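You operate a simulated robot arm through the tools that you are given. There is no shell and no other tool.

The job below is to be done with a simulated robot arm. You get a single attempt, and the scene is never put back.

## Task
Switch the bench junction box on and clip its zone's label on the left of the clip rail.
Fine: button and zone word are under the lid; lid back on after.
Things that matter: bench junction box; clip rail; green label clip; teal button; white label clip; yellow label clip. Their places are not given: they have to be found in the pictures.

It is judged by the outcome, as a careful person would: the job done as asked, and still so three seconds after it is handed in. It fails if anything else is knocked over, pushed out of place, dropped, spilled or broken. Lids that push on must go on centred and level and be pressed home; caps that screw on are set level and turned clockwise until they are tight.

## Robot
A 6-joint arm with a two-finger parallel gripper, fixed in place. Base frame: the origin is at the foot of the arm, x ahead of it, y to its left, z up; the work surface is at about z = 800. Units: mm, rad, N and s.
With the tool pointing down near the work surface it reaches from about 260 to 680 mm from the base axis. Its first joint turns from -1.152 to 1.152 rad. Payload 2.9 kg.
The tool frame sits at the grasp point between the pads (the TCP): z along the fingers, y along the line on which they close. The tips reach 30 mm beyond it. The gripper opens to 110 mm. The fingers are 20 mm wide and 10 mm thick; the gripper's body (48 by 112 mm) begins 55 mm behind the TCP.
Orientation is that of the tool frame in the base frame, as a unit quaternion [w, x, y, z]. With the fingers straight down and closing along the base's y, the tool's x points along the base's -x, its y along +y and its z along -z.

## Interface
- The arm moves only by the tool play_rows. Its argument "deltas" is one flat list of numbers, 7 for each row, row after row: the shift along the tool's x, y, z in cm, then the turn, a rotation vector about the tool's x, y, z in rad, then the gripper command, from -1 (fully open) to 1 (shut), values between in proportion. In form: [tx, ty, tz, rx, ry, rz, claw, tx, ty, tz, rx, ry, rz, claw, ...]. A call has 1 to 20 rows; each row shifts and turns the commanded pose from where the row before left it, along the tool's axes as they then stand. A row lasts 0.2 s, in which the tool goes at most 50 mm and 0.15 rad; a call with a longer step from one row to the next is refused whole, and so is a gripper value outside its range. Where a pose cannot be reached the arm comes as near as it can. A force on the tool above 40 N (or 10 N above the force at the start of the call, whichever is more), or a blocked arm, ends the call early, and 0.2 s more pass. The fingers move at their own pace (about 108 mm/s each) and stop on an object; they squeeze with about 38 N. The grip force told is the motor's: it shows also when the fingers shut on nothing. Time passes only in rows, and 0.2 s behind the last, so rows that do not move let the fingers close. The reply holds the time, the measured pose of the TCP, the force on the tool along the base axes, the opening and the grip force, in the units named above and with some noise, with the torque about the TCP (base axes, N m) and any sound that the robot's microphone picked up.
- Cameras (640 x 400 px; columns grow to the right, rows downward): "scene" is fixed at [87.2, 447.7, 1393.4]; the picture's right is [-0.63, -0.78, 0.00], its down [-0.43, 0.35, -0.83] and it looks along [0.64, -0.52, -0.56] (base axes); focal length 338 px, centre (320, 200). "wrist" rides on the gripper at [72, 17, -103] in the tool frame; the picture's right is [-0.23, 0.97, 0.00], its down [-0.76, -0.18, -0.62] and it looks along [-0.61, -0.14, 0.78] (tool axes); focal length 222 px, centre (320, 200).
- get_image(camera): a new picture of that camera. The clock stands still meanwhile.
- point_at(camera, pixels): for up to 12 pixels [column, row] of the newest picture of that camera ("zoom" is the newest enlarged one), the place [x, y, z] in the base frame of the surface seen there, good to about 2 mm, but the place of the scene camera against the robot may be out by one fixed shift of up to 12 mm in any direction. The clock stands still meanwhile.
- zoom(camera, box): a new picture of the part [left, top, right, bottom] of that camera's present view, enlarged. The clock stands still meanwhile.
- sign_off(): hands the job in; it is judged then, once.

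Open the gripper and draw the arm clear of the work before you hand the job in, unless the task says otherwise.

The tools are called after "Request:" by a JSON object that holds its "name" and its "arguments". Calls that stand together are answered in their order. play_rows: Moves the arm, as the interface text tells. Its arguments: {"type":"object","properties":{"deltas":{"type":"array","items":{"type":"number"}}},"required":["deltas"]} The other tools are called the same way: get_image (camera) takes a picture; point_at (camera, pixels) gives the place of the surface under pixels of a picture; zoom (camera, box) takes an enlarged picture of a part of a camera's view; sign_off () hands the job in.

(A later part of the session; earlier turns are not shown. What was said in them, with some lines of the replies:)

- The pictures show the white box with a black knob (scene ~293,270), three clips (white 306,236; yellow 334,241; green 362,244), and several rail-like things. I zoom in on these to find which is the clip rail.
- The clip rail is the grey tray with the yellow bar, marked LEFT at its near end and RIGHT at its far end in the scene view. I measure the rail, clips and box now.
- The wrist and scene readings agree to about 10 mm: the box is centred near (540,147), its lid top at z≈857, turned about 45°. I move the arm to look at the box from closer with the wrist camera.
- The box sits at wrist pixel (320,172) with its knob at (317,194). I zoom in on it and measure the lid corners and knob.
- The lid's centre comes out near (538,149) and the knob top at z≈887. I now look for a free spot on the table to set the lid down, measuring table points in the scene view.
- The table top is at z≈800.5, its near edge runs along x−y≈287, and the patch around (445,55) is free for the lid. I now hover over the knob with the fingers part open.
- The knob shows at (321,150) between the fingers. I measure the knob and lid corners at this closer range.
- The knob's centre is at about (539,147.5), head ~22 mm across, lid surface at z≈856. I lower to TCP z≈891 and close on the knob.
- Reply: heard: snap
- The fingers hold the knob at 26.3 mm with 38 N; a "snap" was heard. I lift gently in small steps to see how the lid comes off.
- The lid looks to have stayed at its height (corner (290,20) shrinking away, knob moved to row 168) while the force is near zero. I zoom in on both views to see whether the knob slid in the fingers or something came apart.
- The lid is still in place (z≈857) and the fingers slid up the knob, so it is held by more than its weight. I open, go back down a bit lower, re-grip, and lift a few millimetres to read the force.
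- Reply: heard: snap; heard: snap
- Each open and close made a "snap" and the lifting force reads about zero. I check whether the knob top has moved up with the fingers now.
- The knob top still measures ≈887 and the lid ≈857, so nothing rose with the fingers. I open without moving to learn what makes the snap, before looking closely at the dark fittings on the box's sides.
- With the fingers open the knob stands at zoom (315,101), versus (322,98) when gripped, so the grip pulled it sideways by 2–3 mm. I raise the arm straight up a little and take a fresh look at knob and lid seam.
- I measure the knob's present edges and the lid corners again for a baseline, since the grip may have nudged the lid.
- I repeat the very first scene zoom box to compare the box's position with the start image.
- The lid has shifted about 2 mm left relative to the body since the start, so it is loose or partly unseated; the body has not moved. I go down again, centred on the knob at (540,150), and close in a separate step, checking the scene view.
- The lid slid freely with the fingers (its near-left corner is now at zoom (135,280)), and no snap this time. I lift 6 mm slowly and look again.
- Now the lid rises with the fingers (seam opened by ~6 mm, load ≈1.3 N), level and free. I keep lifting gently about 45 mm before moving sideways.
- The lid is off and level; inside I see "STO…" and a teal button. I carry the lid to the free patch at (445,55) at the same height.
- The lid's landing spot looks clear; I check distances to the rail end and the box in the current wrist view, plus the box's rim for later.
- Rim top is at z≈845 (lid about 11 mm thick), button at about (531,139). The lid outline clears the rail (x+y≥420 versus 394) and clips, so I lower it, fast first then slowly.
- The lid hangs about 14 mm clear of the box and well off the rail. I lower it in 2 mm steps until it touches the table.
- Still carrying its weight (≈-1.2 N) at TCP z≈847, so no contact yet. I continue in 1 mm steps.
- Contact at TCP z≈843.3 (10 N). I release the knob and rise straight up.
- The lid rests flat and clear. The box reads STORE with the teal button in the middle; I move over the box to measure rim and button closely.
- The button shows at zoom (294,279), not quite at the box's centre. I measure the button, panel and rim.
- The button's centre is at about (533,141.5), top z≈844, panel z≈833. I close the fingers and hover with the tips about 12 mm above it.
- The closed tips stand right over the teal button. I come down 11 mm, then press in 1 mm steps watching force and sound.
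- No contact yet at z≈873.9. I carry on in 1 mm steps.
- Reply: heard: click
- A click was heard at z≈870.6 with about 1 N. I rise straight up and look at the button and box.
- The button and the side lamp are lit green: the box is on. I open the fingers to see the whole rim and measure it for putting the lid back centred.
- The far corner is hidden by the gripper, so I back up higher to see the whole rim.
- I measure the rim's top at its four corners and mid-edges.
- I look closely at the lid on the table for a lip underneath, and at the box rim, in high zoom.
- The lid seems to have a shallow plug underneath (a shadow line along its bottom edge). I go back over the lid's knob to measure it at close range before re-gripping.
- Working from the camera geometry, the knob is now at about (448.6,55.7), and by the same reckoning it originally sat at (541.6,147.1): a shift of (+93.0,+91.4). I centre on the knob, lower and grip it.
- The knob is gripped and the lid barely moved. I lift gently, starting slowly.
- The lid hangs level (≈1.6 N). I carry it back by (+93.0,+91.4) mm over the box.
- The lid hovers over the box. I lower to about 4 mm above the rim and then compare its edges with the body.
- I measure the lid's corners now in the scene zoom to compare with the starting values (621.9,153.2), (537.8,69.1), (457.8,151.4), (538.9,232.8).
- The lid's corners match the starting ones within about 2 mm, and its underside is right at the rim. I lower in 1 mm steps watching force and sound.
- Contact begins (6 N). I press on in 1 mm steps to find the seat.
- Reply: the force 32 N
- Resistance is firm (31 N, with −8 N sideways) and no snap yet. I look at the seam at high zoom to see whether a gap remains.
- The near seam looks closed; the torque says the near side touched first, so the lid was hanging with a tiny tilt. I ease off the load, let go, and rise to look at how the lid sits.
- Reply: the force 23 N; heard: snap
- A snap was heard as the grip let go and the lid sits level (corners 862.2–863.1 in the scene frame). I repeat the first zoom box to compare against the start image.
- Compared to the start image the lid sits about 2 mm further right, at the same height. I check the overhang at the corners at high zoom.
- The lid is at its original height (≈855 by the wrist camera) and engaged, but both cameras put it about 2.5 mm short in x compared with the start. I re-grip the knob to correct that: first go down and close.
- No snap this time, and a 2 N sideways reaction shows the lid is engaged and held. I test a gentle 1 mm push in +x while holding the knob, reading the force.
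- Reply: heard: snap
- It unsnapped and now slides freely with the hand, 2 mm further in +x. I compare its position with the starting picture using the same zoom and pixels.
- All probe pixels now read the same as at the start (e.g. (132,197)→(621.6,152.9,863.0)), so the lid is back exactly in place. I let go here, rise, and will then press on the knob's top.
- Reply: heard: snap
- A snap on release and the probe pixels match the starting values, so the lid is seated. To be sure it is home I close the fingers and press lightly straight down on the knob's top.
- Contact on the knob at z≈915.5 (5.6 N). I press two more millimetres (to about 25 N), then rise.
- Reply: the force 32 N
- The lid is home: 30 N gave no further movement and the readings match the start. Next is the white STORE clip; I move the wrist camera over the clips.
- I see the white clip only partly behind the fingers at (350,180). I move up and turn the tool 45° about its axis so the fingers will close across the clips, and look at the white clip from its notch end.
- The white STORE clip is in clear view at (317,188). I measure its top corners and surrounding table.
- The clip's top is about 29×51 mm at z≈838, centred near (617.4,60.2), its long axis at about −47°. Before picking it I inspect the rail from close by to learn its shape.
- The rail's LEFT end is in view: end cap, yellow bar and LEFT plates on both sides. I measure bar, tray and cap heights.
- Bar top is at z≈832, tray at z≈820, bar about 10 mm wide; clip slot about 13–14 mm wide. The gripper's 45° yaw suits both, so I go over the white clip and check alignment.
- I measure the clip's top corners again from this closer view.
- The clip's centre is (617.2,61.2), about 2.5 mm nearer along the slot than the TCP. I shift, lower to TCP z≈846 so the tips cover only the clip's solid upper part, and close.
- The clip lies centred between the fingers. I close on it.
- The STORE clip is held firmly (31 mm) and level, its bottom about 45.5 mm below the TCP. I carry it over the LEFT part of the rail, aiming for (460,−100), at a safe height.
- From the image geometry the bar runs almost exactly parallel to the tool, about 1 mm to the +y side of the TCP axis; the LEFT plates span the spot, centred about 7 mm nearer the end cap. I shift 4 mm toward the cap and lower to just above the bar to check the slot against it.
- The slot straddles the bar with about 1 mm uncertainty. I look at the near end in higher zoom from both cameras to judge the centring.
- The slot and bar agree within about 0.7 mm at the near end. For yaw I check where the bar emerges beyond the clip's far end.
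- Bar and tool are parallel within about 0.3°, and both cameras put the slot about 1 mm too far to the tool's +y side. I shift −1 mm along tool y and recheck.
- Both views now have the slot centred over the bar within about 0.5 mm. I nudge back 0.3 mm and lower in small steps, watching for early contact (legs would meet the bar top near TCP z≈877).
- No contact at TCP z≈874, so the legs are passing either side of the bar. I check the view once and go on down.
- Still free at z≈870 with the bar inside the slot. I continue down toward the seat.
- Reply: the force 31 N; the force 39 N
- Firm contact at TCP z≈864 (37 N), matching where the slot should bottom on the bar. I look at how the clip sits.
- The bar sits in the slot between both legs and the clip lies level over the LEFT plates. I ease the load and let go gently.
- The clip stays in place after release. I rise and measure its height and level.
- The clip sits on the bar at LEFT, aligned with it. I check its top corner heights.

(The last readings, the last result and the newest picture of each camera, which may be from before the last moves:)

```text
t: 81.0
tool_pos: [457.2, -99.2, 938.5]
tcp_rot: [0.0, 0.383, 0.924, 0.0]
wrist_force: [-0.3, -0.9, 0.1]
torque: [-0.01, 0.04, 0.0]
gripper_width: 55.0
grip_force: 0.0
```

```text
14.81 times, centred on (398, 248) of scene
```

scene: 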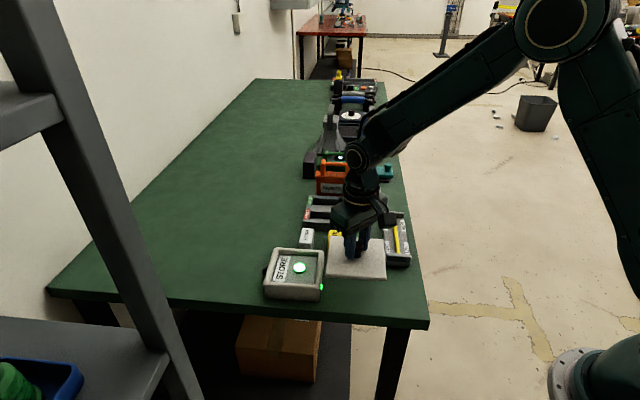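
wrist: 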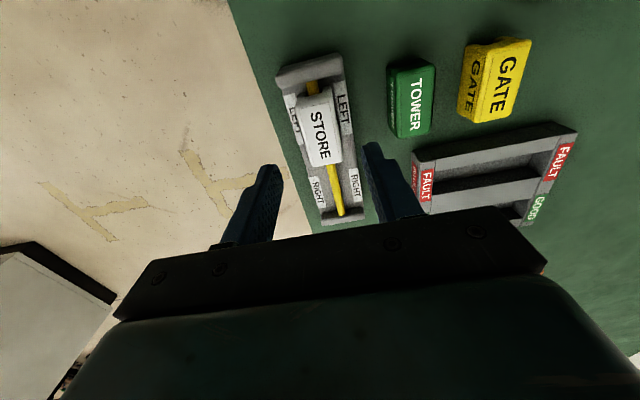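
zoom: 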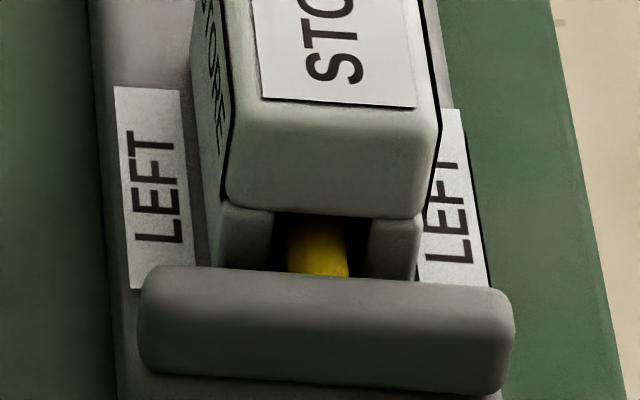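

The clip's top is at z≈857.5, i.e. its legs rest right down on the tray (820 + 38) with the bar in the slot. I now draw the arm up and clear with the gripper open, turning back to the starting yaw.

Request:
{"name": "play_rows", "arguments": {"deltas": [0, 0, -3.0, 0, 0, 0, 0, 0, 0, -4.5, 0, 0, 0, -0.5, 0, 0, -4.5, 0, 0, -0.131, -1, 0, 0, -4.5, 0, 0, -0.131, -1, 0, 0, -4.5, 0, 0, -0.131, -1, 0, 0, -3.5, 0, 0, -0.131, -1, 0, 0, 0, 0, 0, -0.131, -1, 0, 0, 0, 0, 0, -0.13, -1, 0, 0, 0, 0, 0, 0, -1]}}

Request:
{"name": "get_image", "arguments": {"camera": "scene"}}

Request:
{"name": "zoom", "arguments": {"camera": "scene", "box": [240, 180, 430, 310]}}

Request:
{"name": "point_at", "arguments": {"camera": "zoom", "pixels": [[132, 197], [285, 207], [268, 326], [98, 314], [275, 328], [195, 220], [500, 160]]}}

Request:
{"name": "get_image", "arguments": {"camera": "wrist"}}

```text
t: 83.0
tool_pos: [458.1, -98.9, 1183.5]
tcp_rot: [0.0, -0.001, 1.0, 0.0]
wrist_force: [0.5, 0.5, -0.9]
torque: [0.01, 0.0, 0.0]
gripper_width: 109.9
grip_force: 0.1
```

```text
taken
```

scene: 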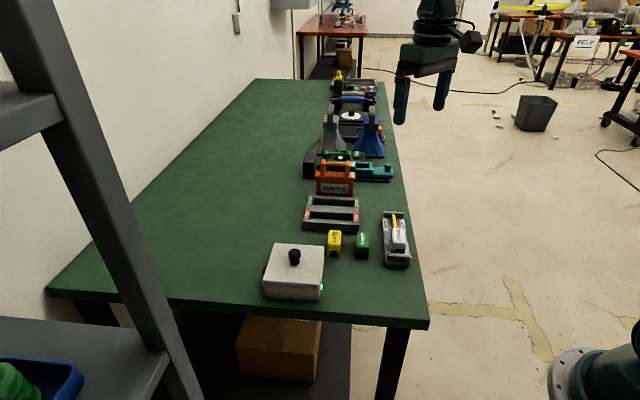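

```text
3.08 times, centred on (335, 245) of scene
```

zoom: 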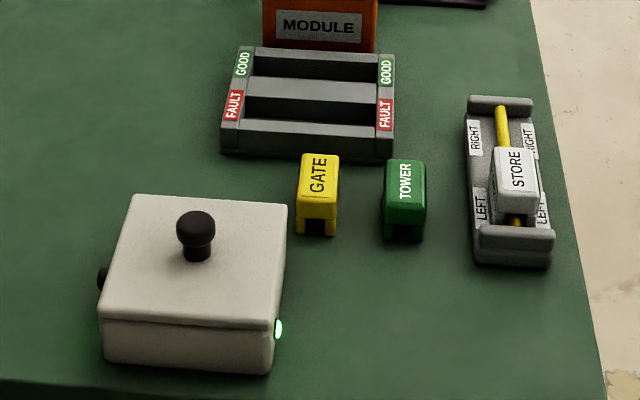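

```text
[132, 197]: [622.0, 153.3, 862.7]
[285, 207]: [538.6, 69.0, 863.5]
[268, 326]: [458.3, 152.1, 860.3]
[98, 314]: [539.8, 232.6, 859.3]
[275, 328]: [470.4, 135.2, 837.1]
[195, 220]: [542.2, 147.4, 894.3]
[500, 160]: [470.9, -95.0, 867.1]
```

```text
taken
```

wrist: 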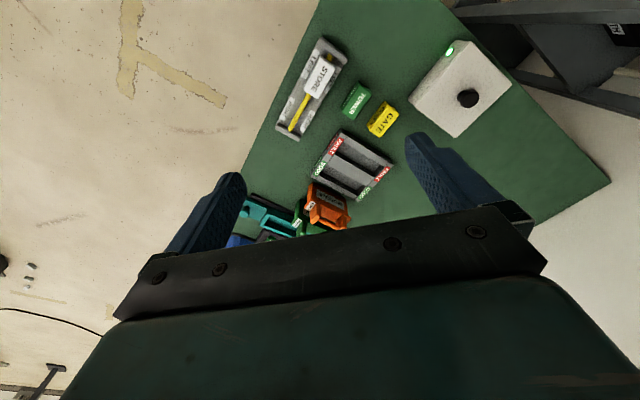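

The final pictures show:
- **Box:** the lamp is lit green (scene 322,287). The lid is on and level, and its corner readings match the start to within about 1 mm.
- **Label:** the white STORE clip is on the bar at LEFT (zoom 515,175).
- **Everything else:** the yellow and green clips and the other items have not moved.
- **Arm:** it is raised clear with the gripper open.

I hand the job in.

Request:
{"name": "sign_off", "arguments": {}}

```text
The job is handed in.
```

The junction box is switched on, its lid is back on, and the white STORE clip is on the LEFT end of the clip rail. I've handed the job in, but no verdict has come back yet.

- **Box:** Under the lid the zone word was STORE. I pressed the teal button once; it clicked, and the button and the side lamp lit green.
- **Lid:** My first set-down was about 2.5 mm off, so I re-gripped the lid and corrected it. It snapped in and then held under a 30 N press. Its corners read within about 1 mm of where they started.
- **Label:** The STORE clip is pressed right down over the bar, with its legs on the tray. I heard no click from it; it bottomed out firmly at 37 N and stayed put when released.
- **Everything else:** The yellow and green clips and the other items are where they were. The arm is raised clear with the gripper open.
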